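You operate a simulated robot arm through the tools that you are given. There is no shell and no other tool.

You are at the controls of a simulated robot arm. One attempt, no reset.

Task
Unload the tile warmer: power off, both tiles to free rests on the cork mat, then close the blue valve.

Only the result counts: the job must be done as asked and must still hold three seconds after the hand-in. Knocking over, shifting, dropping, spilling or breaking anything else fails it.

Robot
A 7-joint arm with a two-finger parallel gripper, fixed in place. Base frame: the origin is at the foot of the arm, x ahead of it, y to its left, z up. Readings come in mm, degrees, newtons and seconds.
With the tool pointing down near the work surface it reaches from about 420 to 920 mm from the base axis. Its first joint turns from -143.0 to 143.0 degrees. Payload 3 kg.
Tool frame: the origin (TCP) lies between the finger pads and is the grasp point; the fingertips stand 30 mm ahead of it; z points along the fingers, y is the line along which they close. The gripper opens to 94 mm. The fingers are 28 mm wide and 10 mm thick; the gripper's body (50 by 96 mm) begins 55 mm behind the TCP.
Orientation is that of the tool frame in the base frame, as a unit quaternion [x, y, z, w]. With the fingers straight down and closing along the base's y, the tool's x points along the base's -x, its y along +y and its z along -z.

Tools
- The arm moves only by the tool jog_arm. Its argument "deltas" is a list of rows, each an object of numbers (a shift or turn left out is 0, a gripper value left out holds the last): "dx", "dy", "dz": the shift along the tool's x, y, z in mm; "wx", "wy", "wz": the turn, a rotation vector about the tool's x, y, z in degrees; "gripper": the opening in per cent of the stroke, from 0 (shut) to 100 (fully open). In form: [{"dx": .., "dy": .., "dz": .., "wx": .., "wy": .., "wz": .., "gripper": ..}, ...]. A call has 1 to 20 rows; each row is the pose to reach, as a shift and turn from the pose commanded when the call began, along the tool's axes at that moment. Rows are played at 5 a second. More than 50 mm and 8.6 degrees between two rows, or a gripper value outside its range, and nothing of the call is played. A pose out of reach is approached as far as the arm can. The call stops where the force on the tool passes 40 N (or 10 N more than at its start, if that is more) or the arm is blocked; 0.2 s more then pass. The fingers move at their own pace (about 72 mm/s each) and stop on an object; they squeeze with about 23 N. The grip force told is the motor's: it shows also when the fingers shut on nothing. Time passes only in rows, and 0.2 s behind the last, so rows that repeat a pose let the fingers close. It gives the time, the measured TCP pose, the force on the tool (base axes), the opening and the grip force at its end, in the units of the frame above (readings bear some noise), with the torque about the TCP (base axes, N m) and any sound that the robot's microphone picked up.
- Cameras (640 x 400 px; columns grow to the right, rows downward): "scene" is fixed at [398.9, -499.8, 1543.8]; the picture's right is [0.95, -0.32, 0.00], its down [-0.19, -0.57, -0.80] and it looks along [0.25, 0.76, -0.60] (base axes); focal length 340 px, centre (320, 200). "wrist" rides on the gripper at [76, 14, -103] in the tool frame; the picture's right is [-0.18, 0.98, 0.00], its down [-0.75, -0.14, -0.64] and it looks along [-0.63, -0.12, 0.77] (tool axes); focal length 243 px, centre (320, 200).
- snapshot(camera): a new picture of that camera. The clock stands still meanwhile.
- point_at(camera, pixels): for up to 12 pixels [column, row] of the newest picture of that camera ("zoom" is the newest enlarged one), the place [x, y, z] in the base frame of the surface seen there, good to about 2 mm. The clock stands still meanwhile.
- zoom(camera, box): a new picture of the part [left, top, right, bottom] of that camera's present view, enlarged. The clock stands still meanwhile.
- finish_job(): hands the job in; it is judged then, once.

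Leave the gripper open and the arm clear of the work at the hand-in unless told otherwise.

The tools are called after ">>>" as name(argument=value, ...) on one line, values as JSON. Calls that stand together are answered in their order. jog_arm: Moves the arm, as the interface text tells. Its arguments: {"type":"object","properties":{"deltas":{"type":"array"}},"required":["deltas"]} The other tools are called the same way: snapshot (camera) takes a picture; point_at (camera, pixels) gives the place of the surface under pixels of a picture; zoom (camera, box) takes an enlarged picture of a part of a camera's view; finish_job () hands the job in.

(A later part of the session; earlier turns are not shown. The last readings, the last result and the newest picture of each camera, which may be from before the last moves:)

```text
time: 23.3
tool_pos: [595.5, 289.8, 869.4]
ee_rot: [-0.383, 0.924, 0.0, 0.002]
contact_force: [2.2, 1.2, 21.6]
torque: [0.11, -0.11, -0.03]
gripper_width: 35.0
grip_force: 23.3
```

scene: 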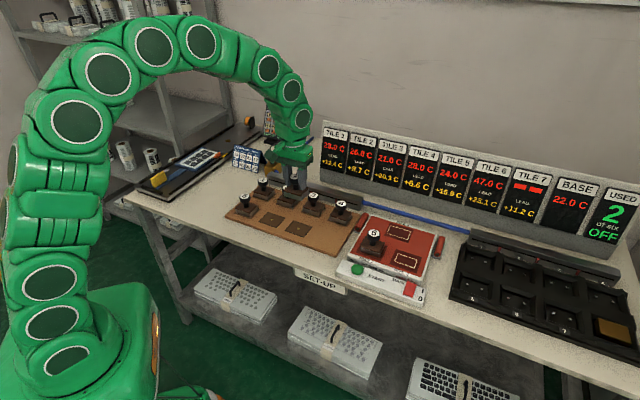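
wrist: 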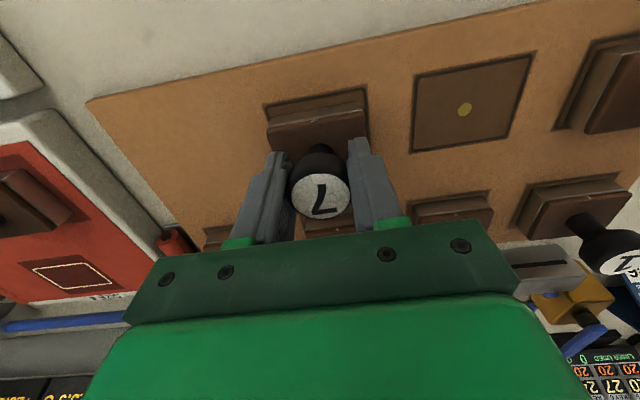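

Touch-down reached, with 21 N of downward push. I'll ease up about 1.2 mm to relax it, then check placement.

>>> jog_arm(deltas=[{"dz": -0.7}, {"dz": -1.3}, {"dz": -1.3}])

>>> zoom(camera="scene", box=[270, 195, 330, 240])

>>> snapshot(camera="wrist")

```text
time: 24.1
tool_pos: [594.5, 288.7, 869.0]
ee_rot: [-0.382, 0.924, -0.001, 0.001]
contact_force: [1.7, 1.4, 4.5]
torque: [0.22, -0.19, -0.03]
gripper_width: 35.2
grip_force: 22.7
```

```text
8.89 times, centred on (300, 218) of scene
```

zoom: 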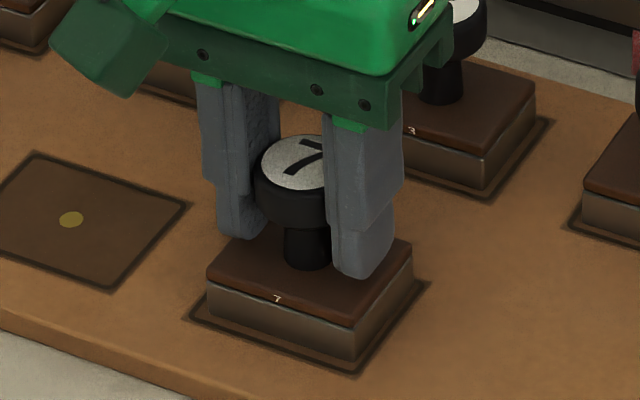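

```text
taken
```

wrist: 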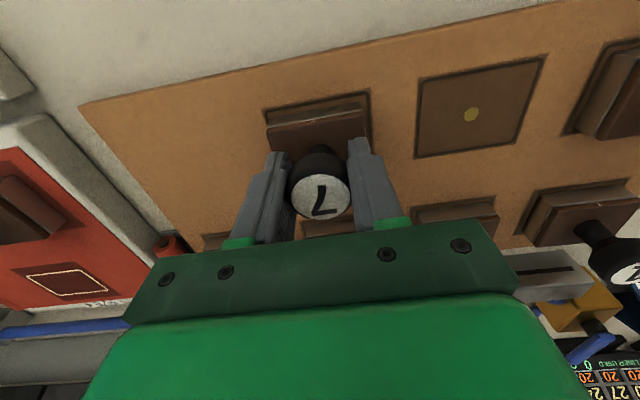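

Tile 7 sits inside the outline on all sides. I'll open to 60 mm.

>>> jog_arm(deltas=[{"gripper": 45}, {"gripper": 64}, {"gripper": 64}])

>>> zoom(camera="scene", box=[270, 195, 330, 240])

```text
time: 24.9
tool_pos: [594.3, 287.9, 869.7]
ee_rot: [-0.383, 0.924, -0.001, 0.0]
contact_force: [-0.1, 0.0, -0.8]
torque: [-0.01, 0.03, 0.03]
gripper_width: 60.2
grip_force: 0.1
```

```text
8.89 times, centred on (300, 218) of scene
```

zoom: 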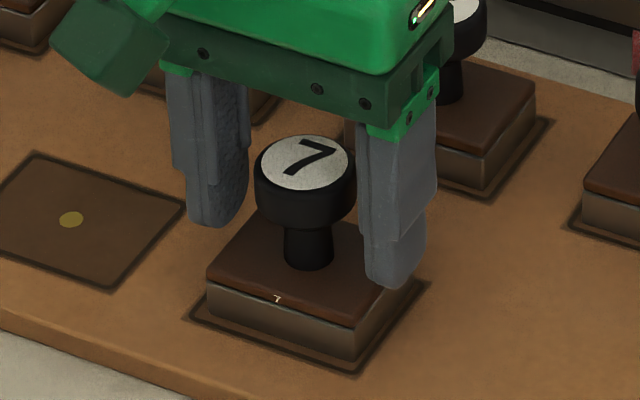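

Released, and the tile stands still. I'll lift to about z 1000 and go back along the row (dy -242.5) to above tile 6.

>>> jog_arm(deltas=[{"dz": -8}, {"dz": -25}, {"dz": -60}, {"dz": -100}, {"dz": -130}, {"dy": -25, "dz": -132}, {"dy": -65, "dz": -132}, {"dy": -108, "dz": -132}, {"dy": -152, "dz": -132}, {"dy": -195, "dz": -132}, {"dy": -228, "dz": -132}, {"dx": -0.2, "dy": -242.5, "dz": -132}, {"dx": -0.2, "dy": -242.5, "dz": -132}])

>>> jog_arm(deltas=[{"dx": 0}])

>>> jog_arm(deltas=[{"dx": 0}])

>>> jog_arm(deltas=[{"dx": 0}])

>>> zoom(camera="wrist", box=[240, 50, 400, 150])

>>> snapshot(camera="scene")

```text
time: 27.7
tool_pos: [768.4, 116.1, 1004.2]
ee_rot: [-0.383, 0.924, 0.001, 0.001]
contact_force: [0.0, -0.1, -0.3]
torque: [0.0, 0.0, 0.0]
gripper_width: 59.8
grip_force: 0.0
```

```text
time: 28.1
tool_pos: [767.7, 117.7, 1003.6]
ee_rot: [-0.383, 0.924, 0.0, 0.0]
contact_force: [-0.9, -0.3, 0.2]
torque: [-0.03, 0.03, 0.04]
gripper_width: 60.5
grip_force: 0.0
```

```text
time: 28.5
tool_pos: [767.5, 116.3, 1002.4]
ee_rot: [-0.383, 0.924, -0.001, 0.0]
contact_force: [-0.3, -0.3, 0.7]
torque: [0.01, 0.02, 0.03]
gripper_width: 60.3
grip_force: 0.2
```

```text
time: 28.9
tool_pos: [767.0, 117.1, 1002.9]
ee_rot: [-0.383, 0.924, 0.0, 0.001]
contact_force: [-0.2, 0.4, -0.3]
torque: [0.01, 0.01, 0.0]
gripper_width: 60.2
grip_force: 0.0
```

```text
4.00 times, centred on (320, 100) of wrist
```

zoom: 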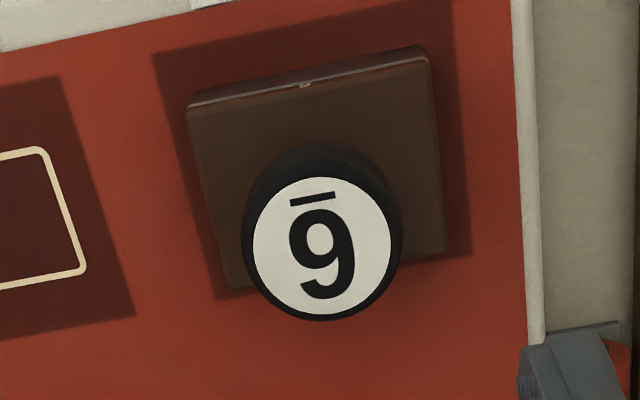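

```text
taken
```

scene: 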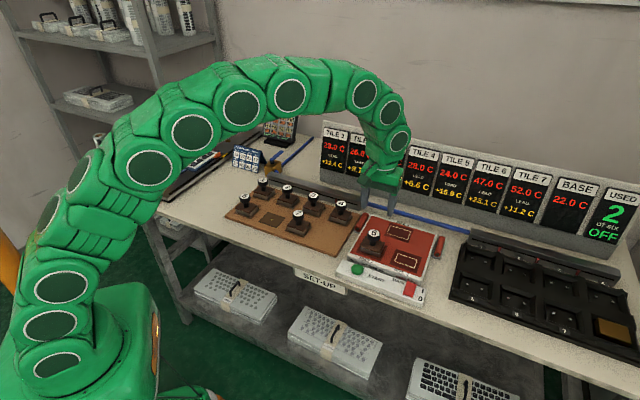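

The mean tool position is (767.5,116.9,1003), and knob 6 needs about dx +0.9, dy +1.0. I'll descend to TCP z about 887.

>>> jog_arm(deltas=[{"dx": 0.9, "dy": 1.0, "dz": 35}, {"dx": 0.9, "dy": 1.0, "dz": 70}, {"dx": 0.9, "dy": 1.0, "dz": 92}, {"dx": 0.9, "dy": 1.0, "dz": 104}, {"dx": 0.9, "dy": 1.0, "dz": 111}, {"dx": 0.9, "dy": 1.0, "dz": 116}, {"dx": 0.9, "dy": 1.0, "dz": 116}])

>>> zoom(camera="scene", box=[335, 205, 415, 260])

>>> snapshot(camera="wrist")

```text
time: 30.5
tool_pos: [765.3, 116.6, 886.3]
ee_rot: [-0.383, 0.924, 0.0, 0.003]
contact_force: [0.2, 1.3, 0.4]
torque: [-0.01, 0.02, 0.0]
gripper_width: 60.2
grip_force: 0.0
```

```text
7.27 times, centred on (375, 232) of scene
```

zoom: 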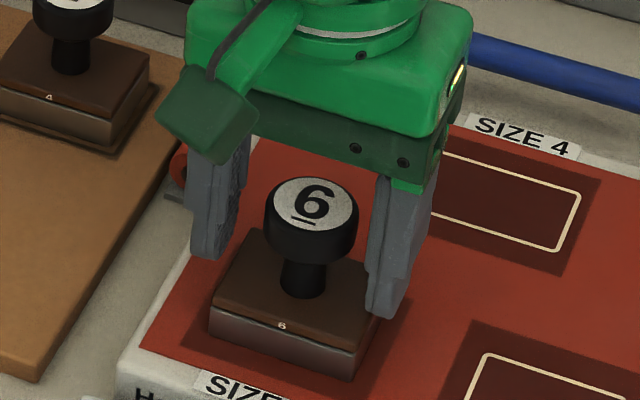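

```text
taken
```

wrist: 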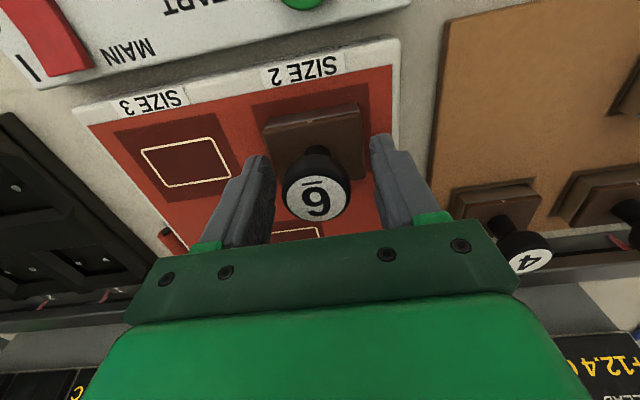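

Knob 6 is centred between the fingers with no contact. I'll close on it and check the grip before lifting.

>>> jog_arm(deltas=[{"gripper": 30}, {"gripper": 20}, {"gripper": 20}, {"gripper": 20}])

>>> jog_arm(deltas=[{"dz": -4}, {"dz": -10}, {"dz": -20}, {"dz": -40}, {"dz": -65}, {"dz": -90}, {"dz": -112}, {"dz": -120}, {"dz": -120}])

>>> snapshot(camera="wrist")

```text
time: 31.5
tool_pos: [763.3, 117.6, 887.3]
ee_rot: [-0.383, 0.924, -0.001, 0.002]
contact_force: [0.4, 0.2, 1.2]
torque: [-0.01, -0.02, 0.01]
gripper_width: 35.1
grip_force: 23.1
```

```text
time: 33.5
tool_pos: [763.8, 118.4, 1007.1]
ee_rot: [-0.383, 0.924, 0.0, 0.002]
contact_force: [0.6, 0.1, -2.2]
torque: [0.0, 0.0, 0.05]
gripper_width: 34.7
grip_force: 23.1
```

```text
taken
```

wrist: 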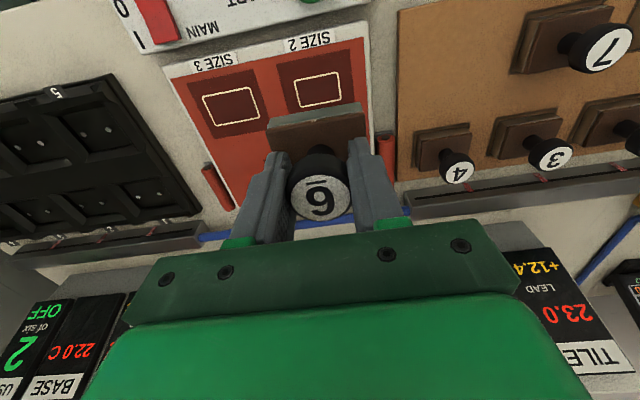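

Tile 6 is lifted. I'll carry it along the row (dy +343.6, dx -1.7) to above rest A, passing well above tile 7.

>>> jog_arm(deltas=[{"dy": 20}, {"dy": 55}, {"dy": 93}, {"dy": 132}, {"dy": 171}, {"dy": 210}, {"dy": 249}, {"dy": 287}, {"dx": -1, "dy": 322}, {"dx": -1.7, "dy": 343.6}, {"dx": -1.7, "dy": 343.6}])

>>> jog_arm(deltas=[{"dx": 0}])

>>> jog_arm(deltas=[{"dx": 0}])

>>> jog_arm(deltas=[{"dx": 0}])

>>> snapshot(camera="wrist")

>>> zoom(camera="wrist", box=[240, 30, 400, 130])

>>> point_at(camera="wrist", pixels=[[319, 87]])

```text
time: 35.9
tool_pos: [522.6, 361.9, 1003.7]
ee_rot: [-0.382, 0.924, 0.0, 0.001]
contact_force: [-0.2, -0.1, -1.8]
torque: [0.03, 0.02, -0.01]
gripper_width: 34.9
grip_force: 22.8
```

```text
time: 36.3
tool_pos: [523.0, 360.9, 1005.1]
ee_rot: [-0.382, 0.924, -0.001, 0.002]
contact_force: [-0.2, -0.8, -2.1]
torque: [0.01, 0.01, 0.0]
gripper_width: 35.1
grip_force: 23.4
```

```text
time: 36.7
tool_pos: [523.8, 362.3, 1004.6]
ee_rot: [-0.383, 0.924, -0.001, 0.001]
contact_force: [0.2, 0.3, -1.6]
torque: [-0.01, 0.03, -0.01]
gripper_width: 35.0
grip_force: 23.4
```

```text
time: 37.1
tool_pos: [522.8, 361.0, 1003.2]
ee_rot: [-0.384, 0.923, -0.001, 0.002]
contact_force: [-0.5, 0.2, -1.3]
torque: [0.01, 0.0, 0.0]
gripper_width: 35.1
grip_force: 23.1
```

```text
taken
```

wrist: 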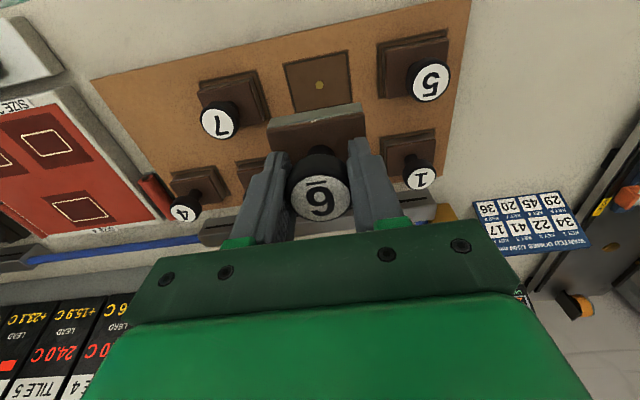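

```text
4.00 times, centred on (320, 80) of wrist
```

zoom: 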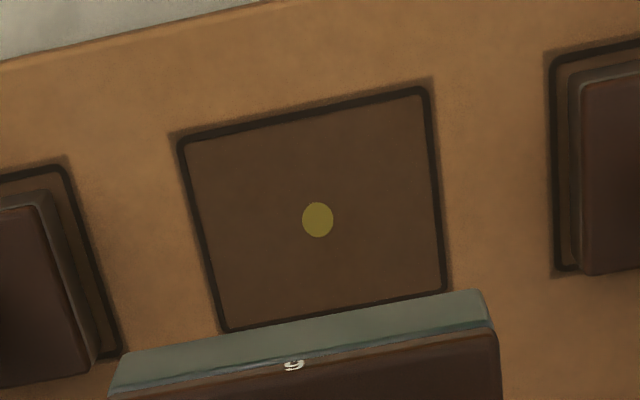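

```text
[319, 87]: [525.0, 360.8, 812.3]
```

Rest A's dot is at about (319.5,85) in the wrist view, almost exactly below the tile, and the mean tool position is (523.0,361.5). I'll check the rest A corners and dot from this zoom.

>>> point_at(camera="zoom", pixels=[[318, 219], [172, 133], [432, 80], [449, 291], [222, 330], [318, 219], [310, 215]])

```text
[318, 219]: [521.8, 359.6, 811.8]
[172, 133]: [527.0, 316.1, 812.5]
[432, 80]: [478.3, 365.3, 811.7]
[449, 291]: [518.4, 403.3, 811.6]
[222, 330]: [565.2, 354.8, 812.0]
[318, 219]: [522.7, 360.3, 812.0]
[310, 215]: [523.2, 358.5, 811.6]
```

Rest A comes out at about (522.5,361.2), so I'll apply dx +0.6 and descend to a few mm above touch-down.

>>> jog_arm(deltas=[{"dx": 0.6, "dz": 30}, {"dx": 0.6, "dz": 65}, {"dx": 0.6, "dz": 95}, {"dx": 0.6, "dz": 115}, {"dx": 0.6, "dz": 125}, {"dx": 0.6, "dz": 130}, {"dx": 0.6, "dz": 131}])

>>> zoom(camera="scene", box=[240, 190, 310, 240])

```text
time: 38.7
tool_pos: [522.5, 363.0, 873.5]
ee_rot: [-0.383, 0.924, 0.0, 0.001]
contact_force: [0.0, 0.2, -1.9]
torque: [-0.01, -0.02, 0.01]
gripper_width: 35.1
grip_force: 22.9
```

```text
8.00 times, centred on (275, 215) of scene
```

zoom: 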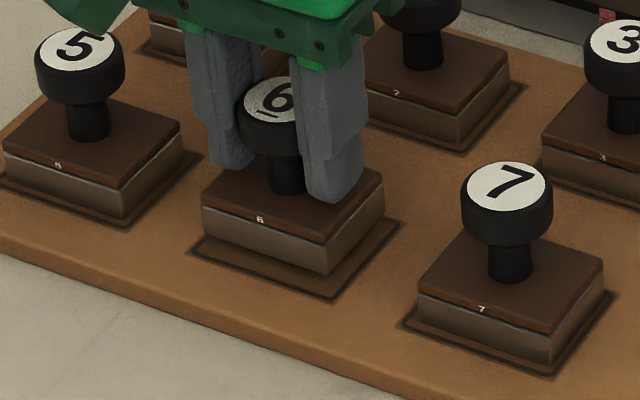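

Tile 6 is about 5 mm up and aligned with the outline. I'll lower it step by step until light contact.

>>> jog_arm(deltas=[{"dz": 1}, {"dz": 2}, {"dz": 3}, {"dz": 3}])

>>> jog_arm(deltas=[{"dz": 0.7}, {"dz": 0.7}])

>>> jog_arm(deltas=[{"dz": 0.5}, {"dz": 0.5}])

```text
time: 39.7
tool_pos: [522.5, 361.6, 872.7]
ee_rot: [-0.383, 0.924, 0.0, 0.001]
contact_force: [-0.1, -0.2, -1.7]
torque: [0.03, 0.0, 0.01]
gripper_width: 35.0
grip_force: 23.0
```

```text
time: 40.3
tool_pos: [522.4, 361.6, 869.4]
ee_rot: [-0.383, 0.924, -0.001, 0.001]
contact_force: [-0.2, 0.2, -0.7]
torque: [0.01, 0.04, 0.0]
gripper_width: 35.0
grip_force: 22.8
```

```text
time: 40.9
tool_pos: [523.1, 361.1, 869.6]
ee_rot: [-0.383, 0.924, 0.0, 0.001]
contact_force: [-0.9, 0.3, -1.4]
torque: [0.01, -0.02, -0.04]
gripper_width: 35.1
grip_force: 23.3
```

It's still hanging (force z about -1.4 N). I'll continue in half-millimetre steps.

>>> jog_arm(deltas=[{"dz": 0.5}, {"dz": 0.5}])

>>> jog_arm(deltas=[{"dz": 0.5}, {"dz": 0.5}])

>>> zoom(camera="scene", box=[240, 190, 310, 240])

```text
time: 41.5
tool_pos: [522.4, 362.1, 870.2]
ee_rot: [-0.383, 0.924, -0.001, 0.001]
contact_force: [0.5, 1.1, -1.2]
torque: [0.0, 0.0, 0.04]
gripper_width: 35.2
grip_force: 23.1
```

```text
time: 42.1
tool_pos: [522.1, 361.7, 868.9]
ee_rot: [-0.382, 0.924, -0.001, 0.001]
contact_force: [-0.2, 0.1, -1.3]
torque: [0.01, 0.0, 0.02]
gripper_width: 34.9
grip_force: 22.8
```

```text
8.00 times, centred on (275, 215) of scene
```

zoom: 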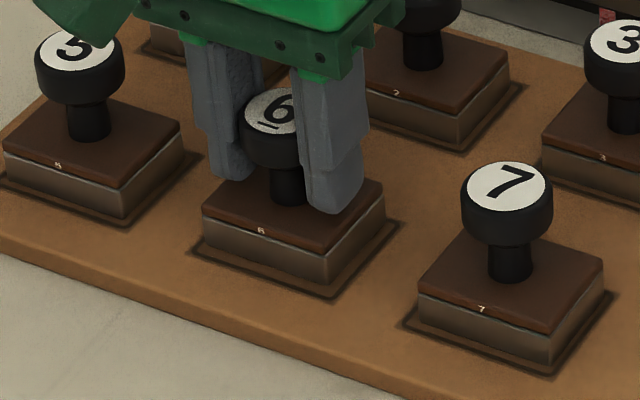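

Very close now. I'll continue in small steps until the force turns upward.

>>> jog_arm(deltas=[{"dz": 0.5}, {"dz": 0.5}])

>>> jog_arm(deltas=[{"dz": 0.5}, {"dz": 0.5}])

```text
time: 42.7
tool_pos: [522.4, 362.4, 867.3]
ee_rot: [-0.383, 0.924, -0.001, 0.002]
contact_force: [0.5, -0.1, -2.2]
torque: [-0.03, 0.0, 0.01]
gripper_width: 35.2
grip_force: 23.0
```

```text
time: 43.3
tool_pos: [522.0, 362.1, 868.5]
ee_rot: [-0.384, 0.924, -0.001, 0.002]
contact_force: [-2.5, 0.2, 7.6]
torque: [-0.06, 0.09, 0.0]
gripper_width: 35.4
grip_force: 23.0
```

The tile touches the mat (7.6 N upward). I'll relax 0.3 mm and open to 60 mm.

>>> jog_arm(deltas=[{"dz": -0.3}, {"dz": -0.3}, {"dz": -0.3, "gripper": 45}, {"dz": -0.3, "gripper": 64}, {"dz": -0.3, "gripper": 64}])

>>> zoom(camera="scene", box=[240, 190, 310, 240])

```text
time: 44.5
tool_pos: [521.5, 361.2, 868.4]
ee_rot: [-0.383, 0.924, 0.0, 0.002]
contact_force: [-0.6, 0.8, 0.4]
torque: [0.0, -0.03, 0.02]
gripper_width: 60.1
grip_force: 0.0
```

```text
8.00 times, centred on (275, 215) of scene
```

zoom: 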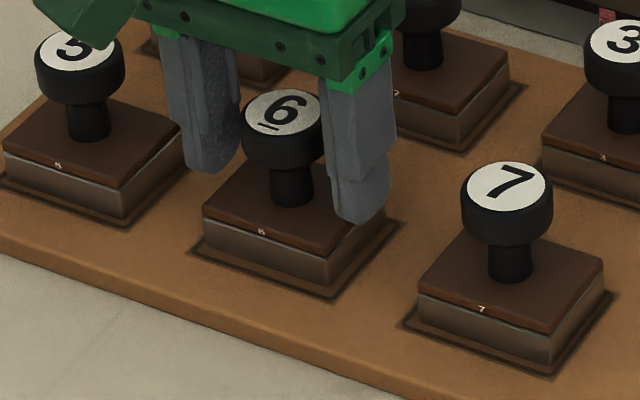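

Both tiles are on their rests. I'll lift clear and survey the area around the valve for obstacles.

>>> jog_arm(deltas=[{"dz": -8}, {"dz": -25}, {"dz": -60}, {"dz": -100}, {"dz": -140}, {"dz": -170}, {"dz": -170}])

>>> snapshot(camera="scene")

>>> zoom(camera="scene", box=[220, 95, 340, 185])

>>> snapshot(camera="wrist")

```text
time: 46.1
tool_pos: [520.8, 359.8, 1037.6]
ee_rot: [-0.383, 0.924, -0.001, 0.001]
contact_force: [-1.3, -0.2, -0.2]
torque: [-0.01, 0.0, 0.0]
gripper_width: 60.1
grip_force: 0.0
```

```text
taken
```

scene: 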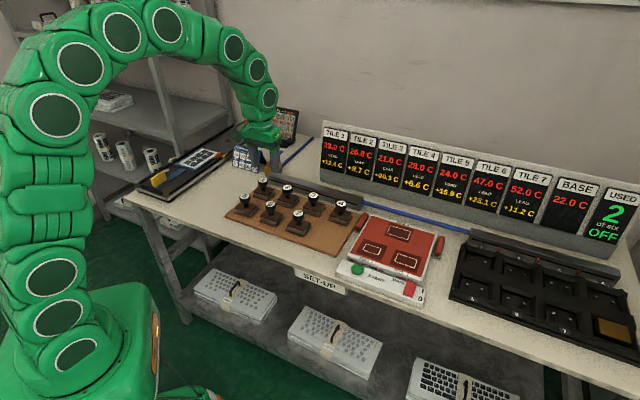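

```text
4.44 times, centred on (280, 140) of scene
```

zoom: 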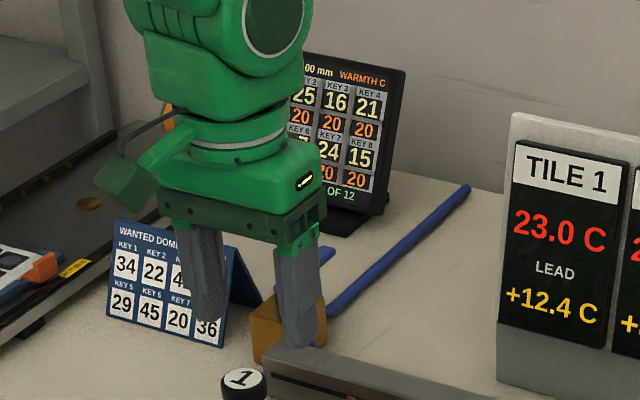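

```text
taken
```

wrist: 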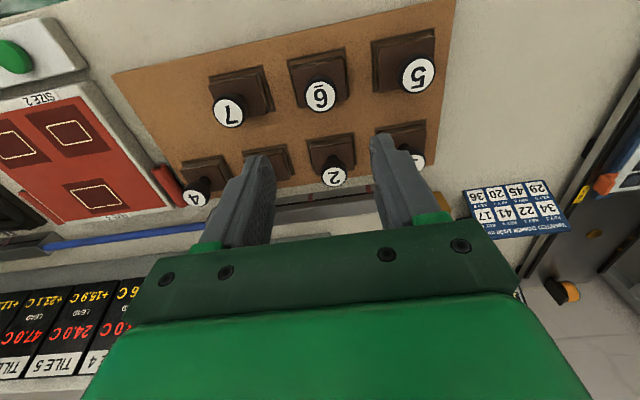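

I'll measure the sign, monitor, pipe and valve corners from this zoom.

>>> zoom(camera="scene", box=[220, 95, 340, 185])

>>> point_at(camera="zoom", pixels=[[118, 222], [110, 312], [222, 345], [245, 265], [258, 300], [402, 72], [395, 130], [380, 212], [335, 228], [460, 190], [345, 300], [265, 340]])

```text
4.44 times, centred on (280, 140) of scene
```

zoom: 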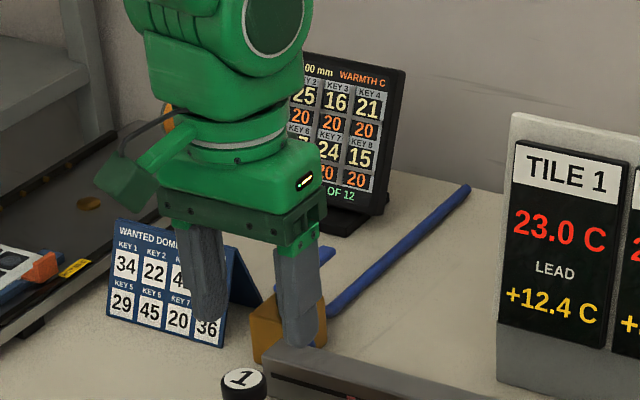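

```text
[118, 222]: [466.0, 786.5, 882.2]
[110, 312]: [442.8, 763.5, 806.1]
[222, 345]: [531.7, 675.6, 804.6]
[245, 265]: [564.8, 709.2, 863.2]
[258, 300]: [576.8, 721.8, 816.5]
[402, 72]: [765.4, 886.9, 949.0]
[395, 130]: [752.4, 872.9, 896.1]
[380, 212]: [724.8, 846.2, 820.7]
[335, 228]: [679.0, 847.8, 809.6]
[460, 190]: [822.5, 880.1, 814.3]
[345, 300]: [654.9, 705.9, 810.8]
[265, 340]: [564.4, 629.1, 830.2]
```

The sign's top is z 883, with its right edge near (554,699), about 65 mm to the left of the valve pivot. The right side of the valve is free. I'll move above the valve at z about 1020 for a closer look.

>>> jog_arm(deltas=[{"dx": -30, "dy": 18}, {"dx": -66, "dy": 40}, {"dx": -102, "dy": 62}, {"dx": -138, "dy": 84}, {"dx": -174, "dy": 106}, {"dx": -205, "dy": 125}, {"dx": -230, "dy": 141, "dz": 10}, {"dx": -245, "dy": 150.3, "dz": 18}, {"dx": -245, "dy": 150.3, "dz": 18}])

>>> snapshot(camera="wrist")

>>> zoom(camera="wrist", box=[240, 50, 400, 150])

>>> snapshot(camera="scene")

```text
time: 48.1
tool_pos: [586.3, 638.9, 1019.0]
ee_rot: [-0.383, 0.924, 0.0, 0.001]
contact_force: [-0.3, -0.3, -0.3]
torque: [-0.01, 0.04, 0.0]
gripper_width: 60.3
grip_force: 0.1
```

```text
taken
```

wrist: 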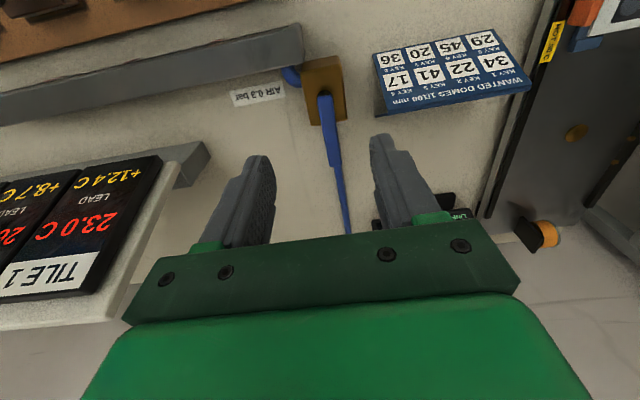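

```text
4.00 times, centred on (320, 100) of wrist
```

zoom: 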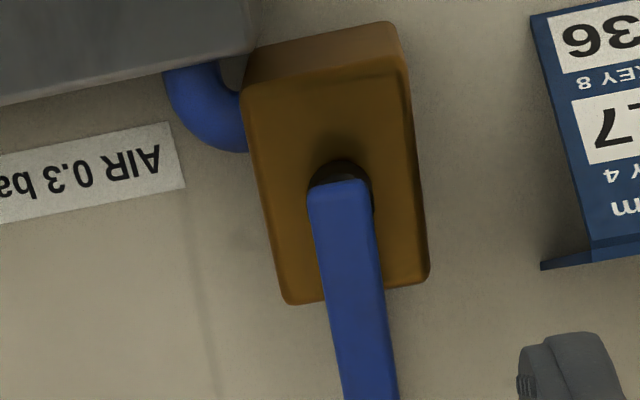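

```text
taken
```

scene: 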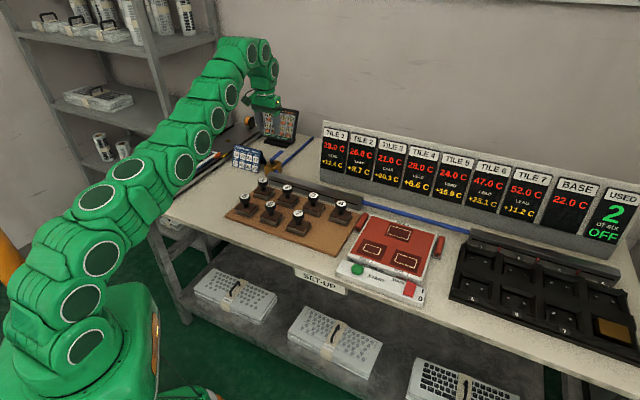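

A label reads "AIR 0.3 bar". The blue lever lies along the body and inlet pipe (open), so a quarter turn closes it, clockwise by convention, toward the free right side. I'll measure the lever, cap and body precisely.

>>> point_at(camera="zoom", pixels=[[311, 192], [362, 185], [340, 190], [350, 260], [322, 265], [378, 258], [360, 380], [340, 165], [265, 150], [400, 200], [290, 290], [420, 275]])

>>> zoom(camera="wrist", box=[270, 40, 410, 250])

>>> zoom(camera="scene", box=[225, 110, 315, 180])

```text
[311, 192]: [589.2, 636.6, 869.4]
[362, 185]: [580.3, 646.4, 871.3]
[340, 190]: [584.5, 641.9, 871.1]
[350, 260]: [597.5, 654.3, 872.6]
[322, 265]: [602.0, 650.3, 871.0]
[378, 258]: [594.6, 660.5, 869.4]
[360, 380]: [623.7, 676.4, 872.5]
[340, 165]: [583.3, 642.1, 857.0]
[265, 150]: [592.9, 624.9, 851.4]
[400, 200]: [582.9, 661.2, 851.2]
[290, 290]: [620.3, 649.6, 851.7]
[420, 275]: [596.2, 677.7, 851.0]
```

```text
1.90 times, centred on (340, 145) of wrist
```

zoom: 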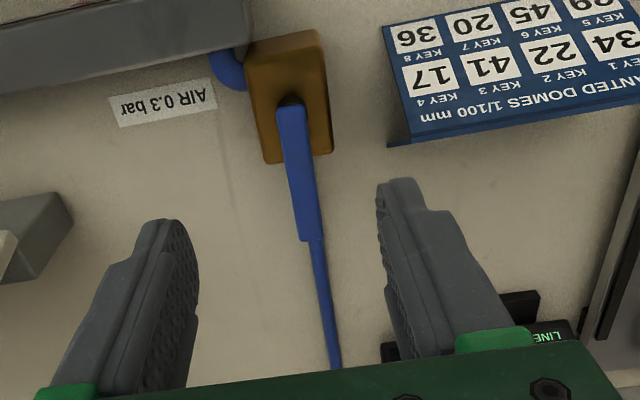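

```text
5.71 times, centred on (270, 145) of scene
```

zoom: 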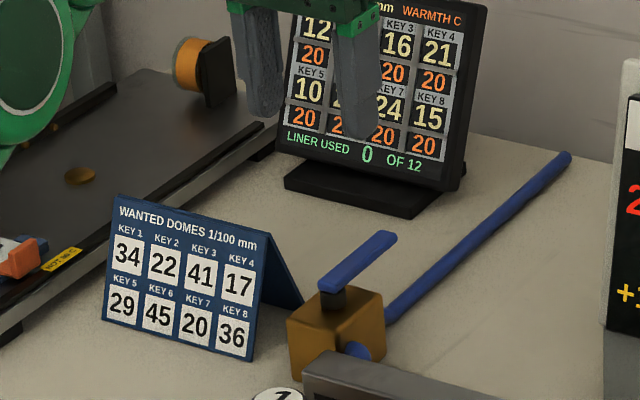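

The lever is about 13 mm wide, z 866 to 874. The pivot is near (589,645.6) and the body top is z 852. Before turning, I'll measure the rail and the display board's left end, since the gripper will swing to the right.

>>> snapshot(camera="scene")

>>> zoom(camera="scene", box=[255, 110, 365, 200])

>>> point_at(camera="scene", pixels=[[323, 124], [322, 165], [330, 172], [346, 130], [270, 176], [276, 173], [300, 181], [296, 186], [350, 193], [276, 180]])

```text
taken
```

scene: 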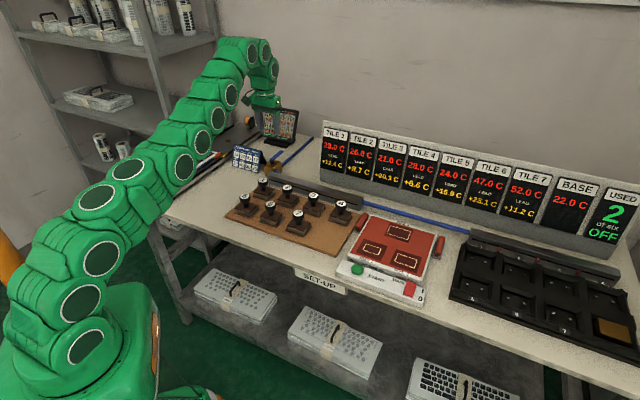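

```text
4.44 times, centred on (310, 155) of scene
```

zoom: 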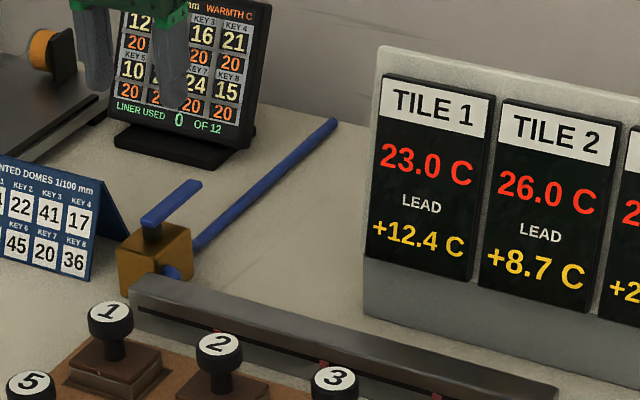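

```text
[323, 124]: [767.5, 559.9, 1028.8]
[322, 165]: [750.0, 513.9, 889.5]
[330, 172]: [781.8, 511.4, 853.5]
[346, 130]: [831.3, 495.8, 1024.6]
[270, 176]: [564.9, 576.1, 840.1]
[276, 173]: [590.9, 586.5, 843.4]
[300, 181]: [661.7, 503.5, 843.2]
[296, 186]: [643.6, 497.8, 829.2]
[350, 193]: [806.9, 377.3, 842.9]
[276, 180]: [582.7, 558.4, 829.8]
```

The rail top is z 843 (v up to about 832) and the board's left end is about 185 mm to the right, so there's room for a clockwise swing. I'll set the opening to 42 mm and move above the lever, about 36 mm out from the pivot, with the tips still above the lever.

>>> jog_arm(deltas=[{"dx": -20, "dy": 1, "dz": 20, "gripper": 45}, {"dx": -42.6, "dy": 2.3, "dz": 45, "gripper": 45}, {"dx": -42.6, "dy": 2.3, "dz": 75, "gripper": 45}, {"dx": -42.6, "dy": 2.3, "dz": 85, "gripper": 45}, {"dx": -42.6, "dy": 2.3, "dz": 85, "gripper": 45}])

>>> jog_arm(deltas=[{"dx": 0}])

>>> jog_arm(deltas=[{"dx": 0}])

>>> jog_arm(deltas=[{"dx": 0}])

>>> snapshot(camera="wrist")

>>> zoom(camera="scene", box=[225, 110, 315, 180])

```text
time: 49.3
tool_pos: [602.6, 654.4, 950.3]
ee_rot: [-0.383, 0.924, -0.001, 0.001]
contact_force: [-0.5, -1.0, 0.2]
torque: [-0.02, -0.01, -0.01]
gripper_width: 42.3
grip_force: 0.0
out of reach, approached as far as the arm can: row 1, 2, 3, 4, 5
```

```text
time: 49.7
tool_pos: [602.9, 654.1, 949.8]
ee_rot: [-0.383, 0.924, 0.0, 0.001]
contact_force: [0.2, -0.4, -0.2]
torque: [0.02, -0.03, 0.01]
gripper_width: 42.3
grip_force: 0.1
```

```text
time: 50.1
tool_pos: [602.7, 654.3, 950.3]
ee_rot: [-0.383, 0.924, 0.0, 0.002]
contact_force: [0.2, 0.6, -0.1]
torque: [-0.02, -0.01, 0.0]
gripper_width: 42.1
grip_force: 0.1
```

```text
time: 50.5
tool_pos: [602.6, 654.5, 949.8]
ee_rot: [-0.382, 0.924, -0.001, 0.001]
contact_force: [0.4, -0.5, 0.2]
torque: [-0.01, -0.05, 0.0]
gripper_width: 42.3
grip_force: 0.1
```

```text
taken
```

wrist: 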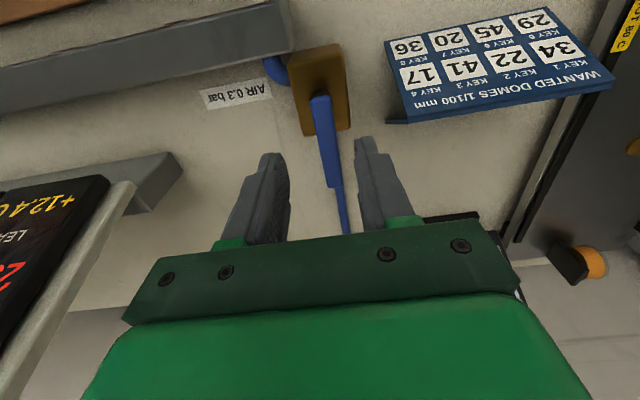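

```text
5.71 times, centred on (270, 145) of scene
```

zoom: 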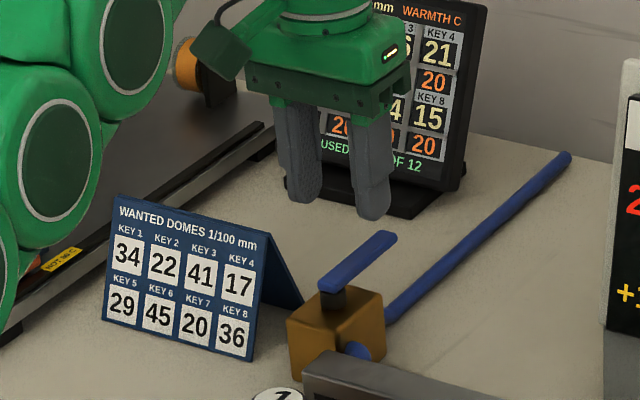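

The arm reached only r about 890 at z 950; reach grows lower down. I'll grip the lever about 28 mm from the pivot instead: descend straddling the lever (it passes between the open fingers), then slide outward.

>>> jog_arm(deltas=[{"dy": 3.2, "dz": 15}, {"dy": 3.2, "dz": 35}, {"dy": 3.2, "dz": 48}, {"dx": -4, "dy": 3.2, "dz": 54}, {"dx": -8, "dy": 3.2, "dz": 58}, {"dx": -12.1, "dy": 3.2, "dz": 61}, {"dx": -12.1, "dy": 3.2, "dz": 61}])

>>> snapshot(camera="wrist")

>>> zoom(camera="scene", box=[225, 110, 315, 180])

```text
time: 52.1
tool_pos: [607.1, 665.4, 891.0]
ee_rot: [-0.382, 0.924, 0.0, 0.001]
contact_force: [-0.9, -0.2, -0.4]
torque: [-0.02, -0.01, -0.04]
gripper_width: 42.2
grip_force: 0.1
```

```text
taken
```

wrist: 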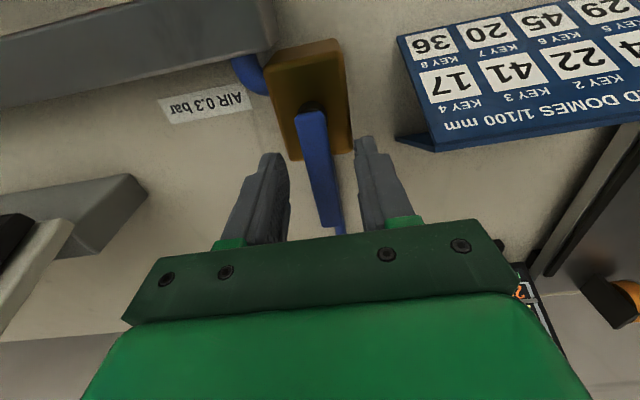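

```text
5.71 times, centred on (270, 145) of scene
```

zoom: 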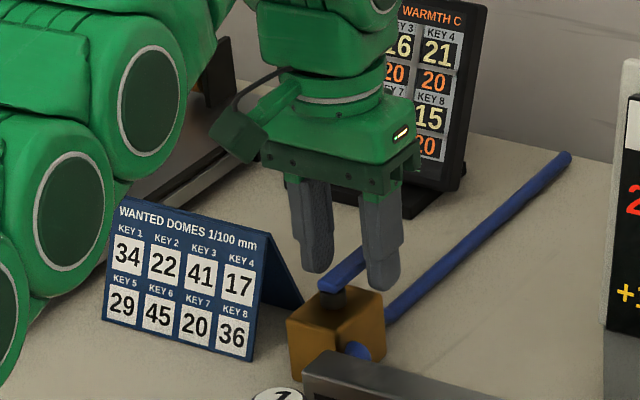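

The fingers straddle the lever with no contact, TCP z 891. I'll lower another 2.5 mm and close on the lever.

>>> jog_arm(deltas=[{"dz": 2.5}, {"dz": 2.5, "gripper": 25}, {"dz": 2.5, "gripper": 5}, {"dz": 2.5, "gripper": 5}, {"dz": 2.5, "gripper": 5}])

>>> snapshot(camera="wrist")

>>> zoom(camera="wrist", box=[250, 80, 410, 240])

```text
time: 53.3
tool_pos: [607.3, 665.3, 887.8]
ee_rot: [-0.383, 0.924, -0.002, 0.001]
contact_force: [-2.7, -2.5, 4.0]
torque: [-0.36, 0.34, -0.02]
gripper_width: 15.7
grip_force: 45.4
```

```text
taken
```

wrist: 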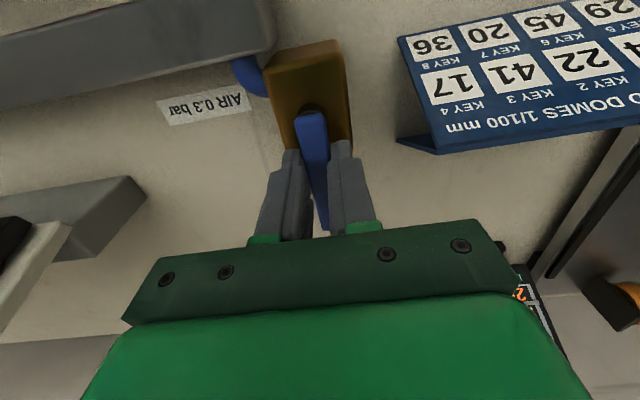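

```text
2.50 times, centred on (330, 160) of wrist
```

zoom: 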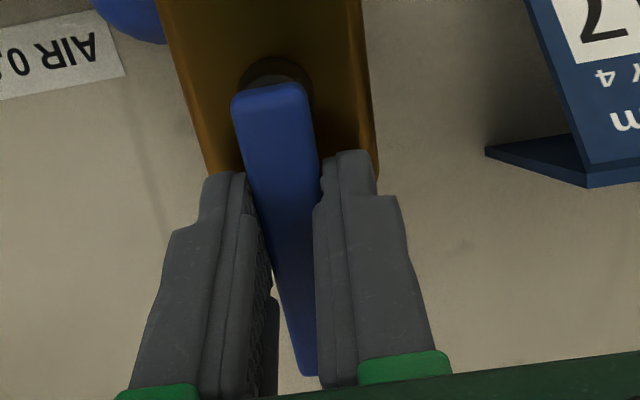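

The lever is held (15.7 mm). I'll begin turning clockwise (seen from above) about the pivot, a first 16° arc in 4° rows, watching the force.

>>> jog_arm(deltas=[{"dx": 0, "dy": -1.9, "wz": 4}, {"dx": 0.1, "dy": -3.75, "wz": 8}, {"dx": 0.36, "dy": -5.6, "wz": 12}, {"dx": 0.74, "dy": -7.5, "wz": 16}])

>>> zoom(camera="wrist", box=[250, 80, 410, 240])

>>> zoom(camera="scene", box=[225, 110, 315, 180])

```text
time: 54.3
tool_pos: [611.4, 659.1, 887.1]
ee_rot: [-0.251, 0.968, -0.001, 0.001]
contact_force: [-24.3, -21.6, 8.2]
torque: [-0.47, 0.61, 0.2]
gripper_width: 15.7
grip_force: 45.1
```

```text
2.50 times, centred on (330, 160) of wrist
```

zoom: 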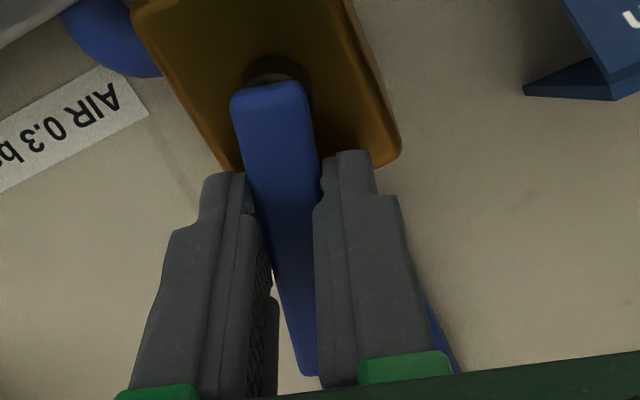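

```text
5.71 times, centred on (270, 145) of scene
```

zoom: 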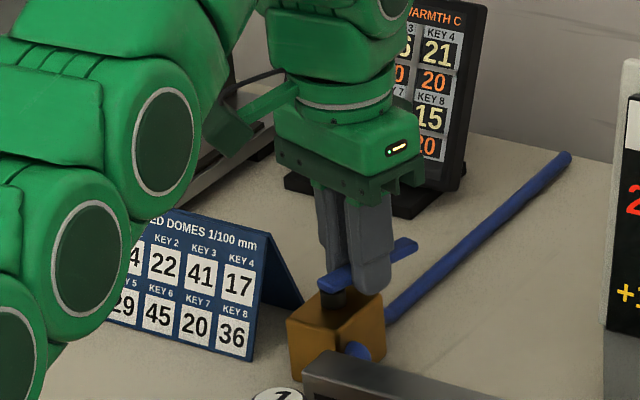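

The valve turns with the gripper: the body has rotated relative to the lever. There's an inward pull of about 32 N toward the pivot, so my pivot estimate is slightly off sideways. I'll relieve it by 1 mm along tool +x.

>>> jog_arm(deltas=[{"dx": 0.5}, {"dx": 1}, {"dx": 1}])

```text
time: 55.1
tool_pos: [612.0, 659.2, 888.1]
ee_rot: [-0.252, 0.968, 0.0, 0.002]
contact_force: [-5.6, 5.9, -8.5]
torque: [0.72, -0.9, -0.21]
gripper_width: 15.7
grip_force: 44.4
```

The radial force is gone; only about 8 N of turning resistance remains. The data fit a lever tilted about 5° from the tool, so I use pivot offset (26.9, 2.5) in the tool frame. Next arc: 15°.

>>> jog_arm(deltas=[{"dx": 0.32, "dy": -2.33, "wz": 5}, {"dx": 0.84, "dy": -4.63, "wz": 10}, {"dx": 1.56, "dy": -6.88, "wz": 15}])

```text
time: 55.9
tool_pos: [613.5, 653.6, 888.0]
ee_rot: [-0.124, 0.992, 0.001, 0.003]
contact_force: [4.1, 8.1, -6.3]
torque: [0.09, 0.18, -0.16]
gripper_width: 15.5
grip_force: 45.4
stopped in row 3: the force on the tool passed its limit at 42 N (the readings are from after the stop); the commanded pose is now the measured one
```

The turn has reached about 31°, with a 42 N peak. The firm grip makes it too stiff for my pivot estimate. I'll loosen to about 24 mm so the lever stays loosely captured between the fingers, then look.

>>> jog_arm(deltas=[{"gripper": 25}, {"gripper": 25}])

>>> snapshot(camera="wrist")

>>> zoom(camera="wrist", box=[250, 80, 410, 240])

>>> zoom(camera="scene", box=[225, 110, 315, 180])

```text
time: 56.5
tool_pos: [613.4, 652.6, 888.5]
ee_rot: [-0.125, 0.992, 0.002, 0.003]
contact_force: [-0.3, -0.2, 0.4]
torque: [0.02, 0.02, -0.02]
gripper_width: 23.6
grip_force: 0.0
```

```text
taken
```

wrist: 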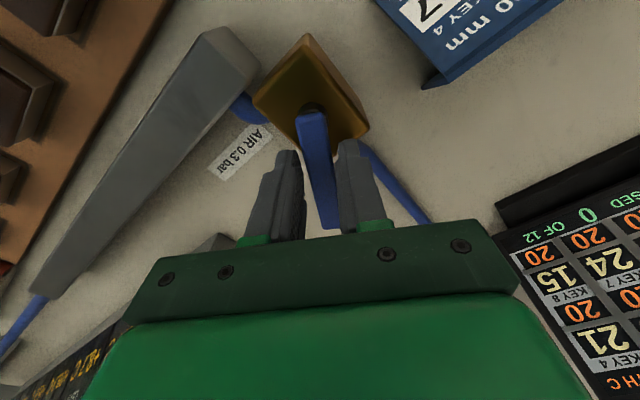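

```text
2.50 times, centred on (330, 160) of wrist
```

zoom: 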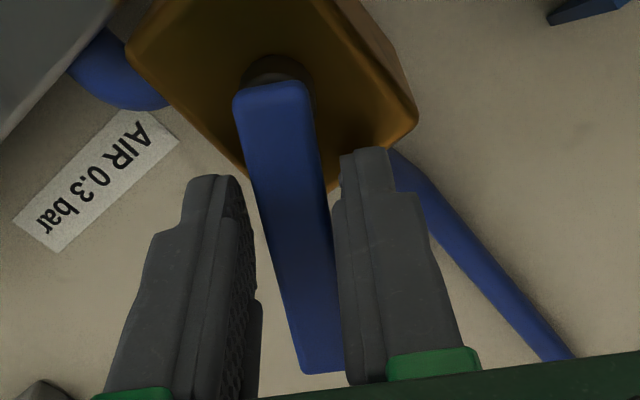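

```text
5.71 times, centred on (270, 145) of scene
```

zoom: 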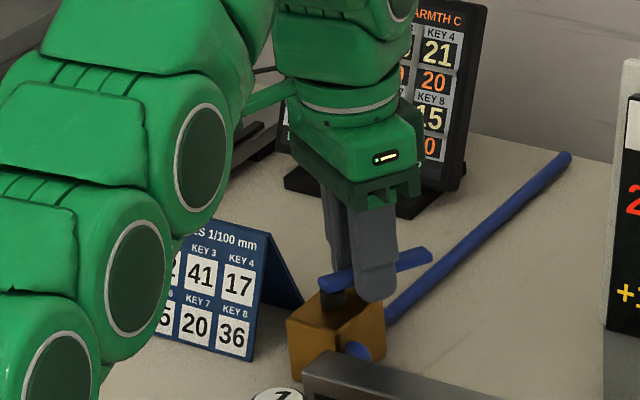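

The lever now lies loose between the fingers, turned about 31°. I'll re-measure the lever's line with the wrist camera.

>>> zoom(camera="wrist", box=[250, 80, 410, 240])

>>> point_at(camera="zoom", pixels=[[240, 98], [305, 90], [256, 180], [320, 180], [275, 260], [328, 250], [305, 365], [335, 360], [275, 68], [250, 75], [303, 72]])

```text
2.50 times, centred on (330, 160) of wrist
```

zoom: 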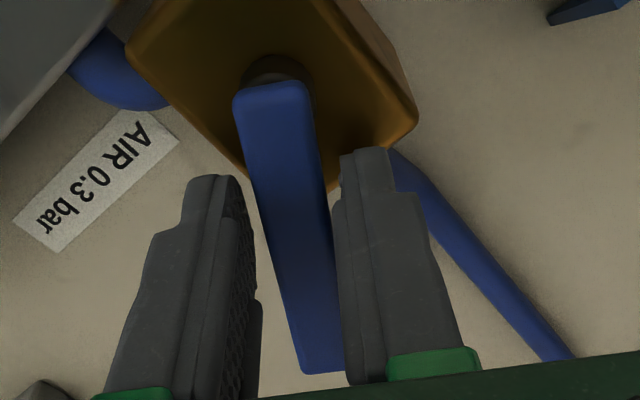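

```text
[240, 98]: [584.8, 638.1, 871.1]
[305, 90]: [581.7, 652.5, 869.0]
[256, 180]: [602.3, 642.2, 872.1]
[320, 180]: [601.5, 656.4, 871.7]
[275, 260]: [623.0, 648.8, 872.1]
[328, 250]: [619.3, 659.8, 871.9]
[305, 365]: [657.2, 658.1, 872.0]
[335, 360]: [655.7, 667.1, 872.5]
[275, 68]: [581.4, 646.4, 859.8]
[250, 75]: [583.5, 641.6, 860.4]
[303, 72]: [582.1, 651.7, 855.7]
```

The lever points at base angle 13° (started at about 43°). The pivot fits (589.1,646.1). I'll keep it loosely captured and push it on with the back finger along an arc, first 30°.

>>> jog_arm(deltas=[{"dx": 0.2, "dy": -3.5, "wz": 2}, {"dx": 0.62, "dy": -8.0, "wz": 6}, {"dx": 1.5, "dy": -10.56, "wz": 12}, {"dx": 2.66, "dy": -13, "wz": 18}, {"dx": 4.06, "dy": -15.3, "wz": 24}, {"dx": 5.7, "dy": -17.4, "wz": 30}])

>>> zoom(camera="wrist", box=[250, 80, 410, 240])

>>> zoom(camera="scene", box=[225, 110, 315, 180])

```text
time: 57.9
tool_pos: [613.0, 633.9, 888.5]
ee_rot: [0.138, 0.99, 0.001, 0.003]
contact_force: [1.6, 4.5, 1.5]
torque: [0.07, -0.04, -0.06]
gripper_width: 25.6
grip_force: 2.1
```

```text
2.50 times, centred on (330, 160) of wrist
```

zoom: 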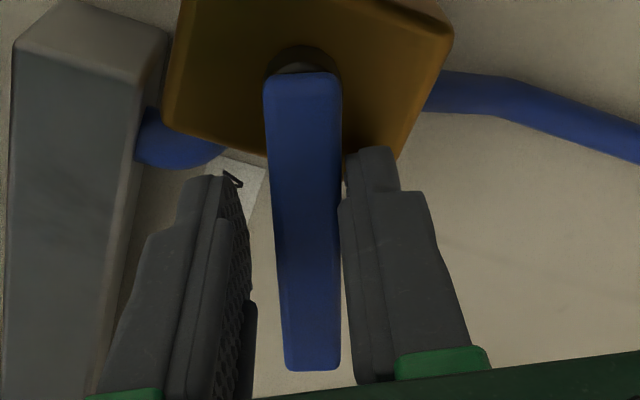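

```text
5.71 times, centred on (270, 145) of scene
```

zoom: 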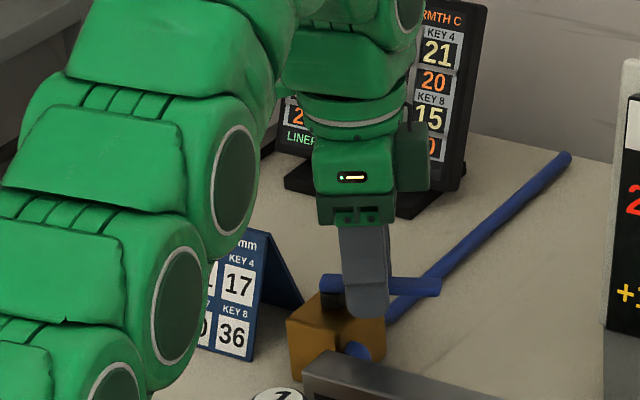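

The lever follows with only about 5 N. I'll continue the arc by another 28°.

>>> jog_arm(deltas=[{"dx": 0.69, "dy": -2.7, "wz": 6}, {"dx": 1.66, "dy": -5.35, "wz": 12}, {"dx": 2.9, "dy": -7.9, "wz": 18}, {"dx": 4.4, "dy": -10.25, "wz": 24}, {"dx": 5.5, "dy": -11.7, "wz": 28}, {"dx": 5.5, "dy": -11.7, "wz": 28}])

>>> zoom(camera="scene", box=[225, 110, 315, 180])

>>> zoom(camera="wrist", box=[250, 80, 410, 240])

>>> point_at(camera="zoom", pixels=[[275, 85], [338, 85], [275, 180], [335, 180], [285, 300], [335, 300], [290, 355], [330, 355]])

```text
time: 59.3
tool_pos: [604.1, 625.6, 887.9]
ee_rot: [0.372, 0.928, 0.002, 0.001]
contact_force: [2.7, 6.7, 0.3]
torque: [0.12, -0.06, -0.08]
gripper_width: 27.4
grip_force: 3.5
```

```text
5.71 times, centred on (270, 145) of scene
```

zoom: 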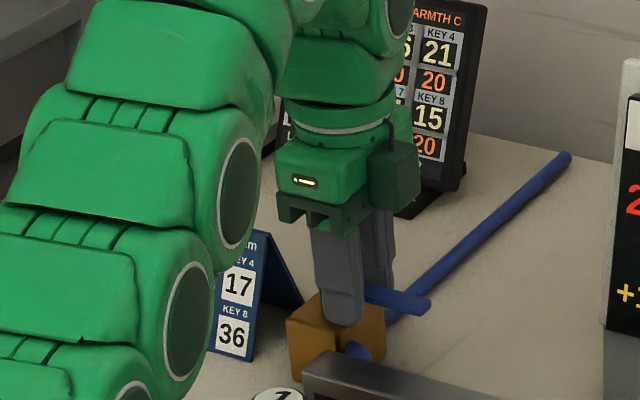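

```text
2.50 times, centred on (330, 160) of wrist
```

zoom: 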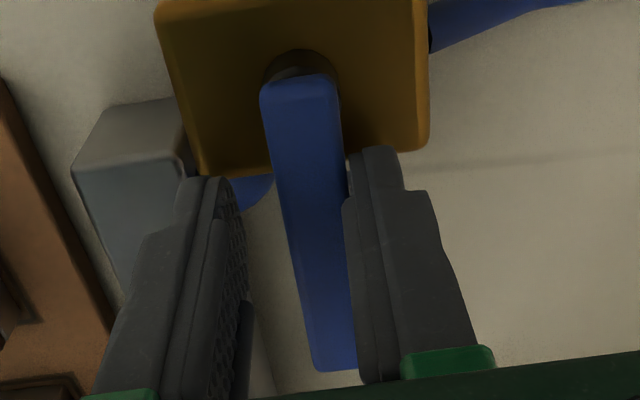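

```text
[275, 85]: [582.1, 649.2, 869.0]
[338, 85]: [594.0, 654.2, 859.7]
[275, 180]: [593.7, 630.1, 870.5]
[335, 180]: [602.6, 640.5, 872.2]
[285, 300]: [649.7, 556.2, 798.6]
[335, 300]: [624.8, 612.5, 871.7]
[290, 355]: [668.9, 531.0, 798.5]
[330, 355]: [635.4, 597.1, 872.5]
```

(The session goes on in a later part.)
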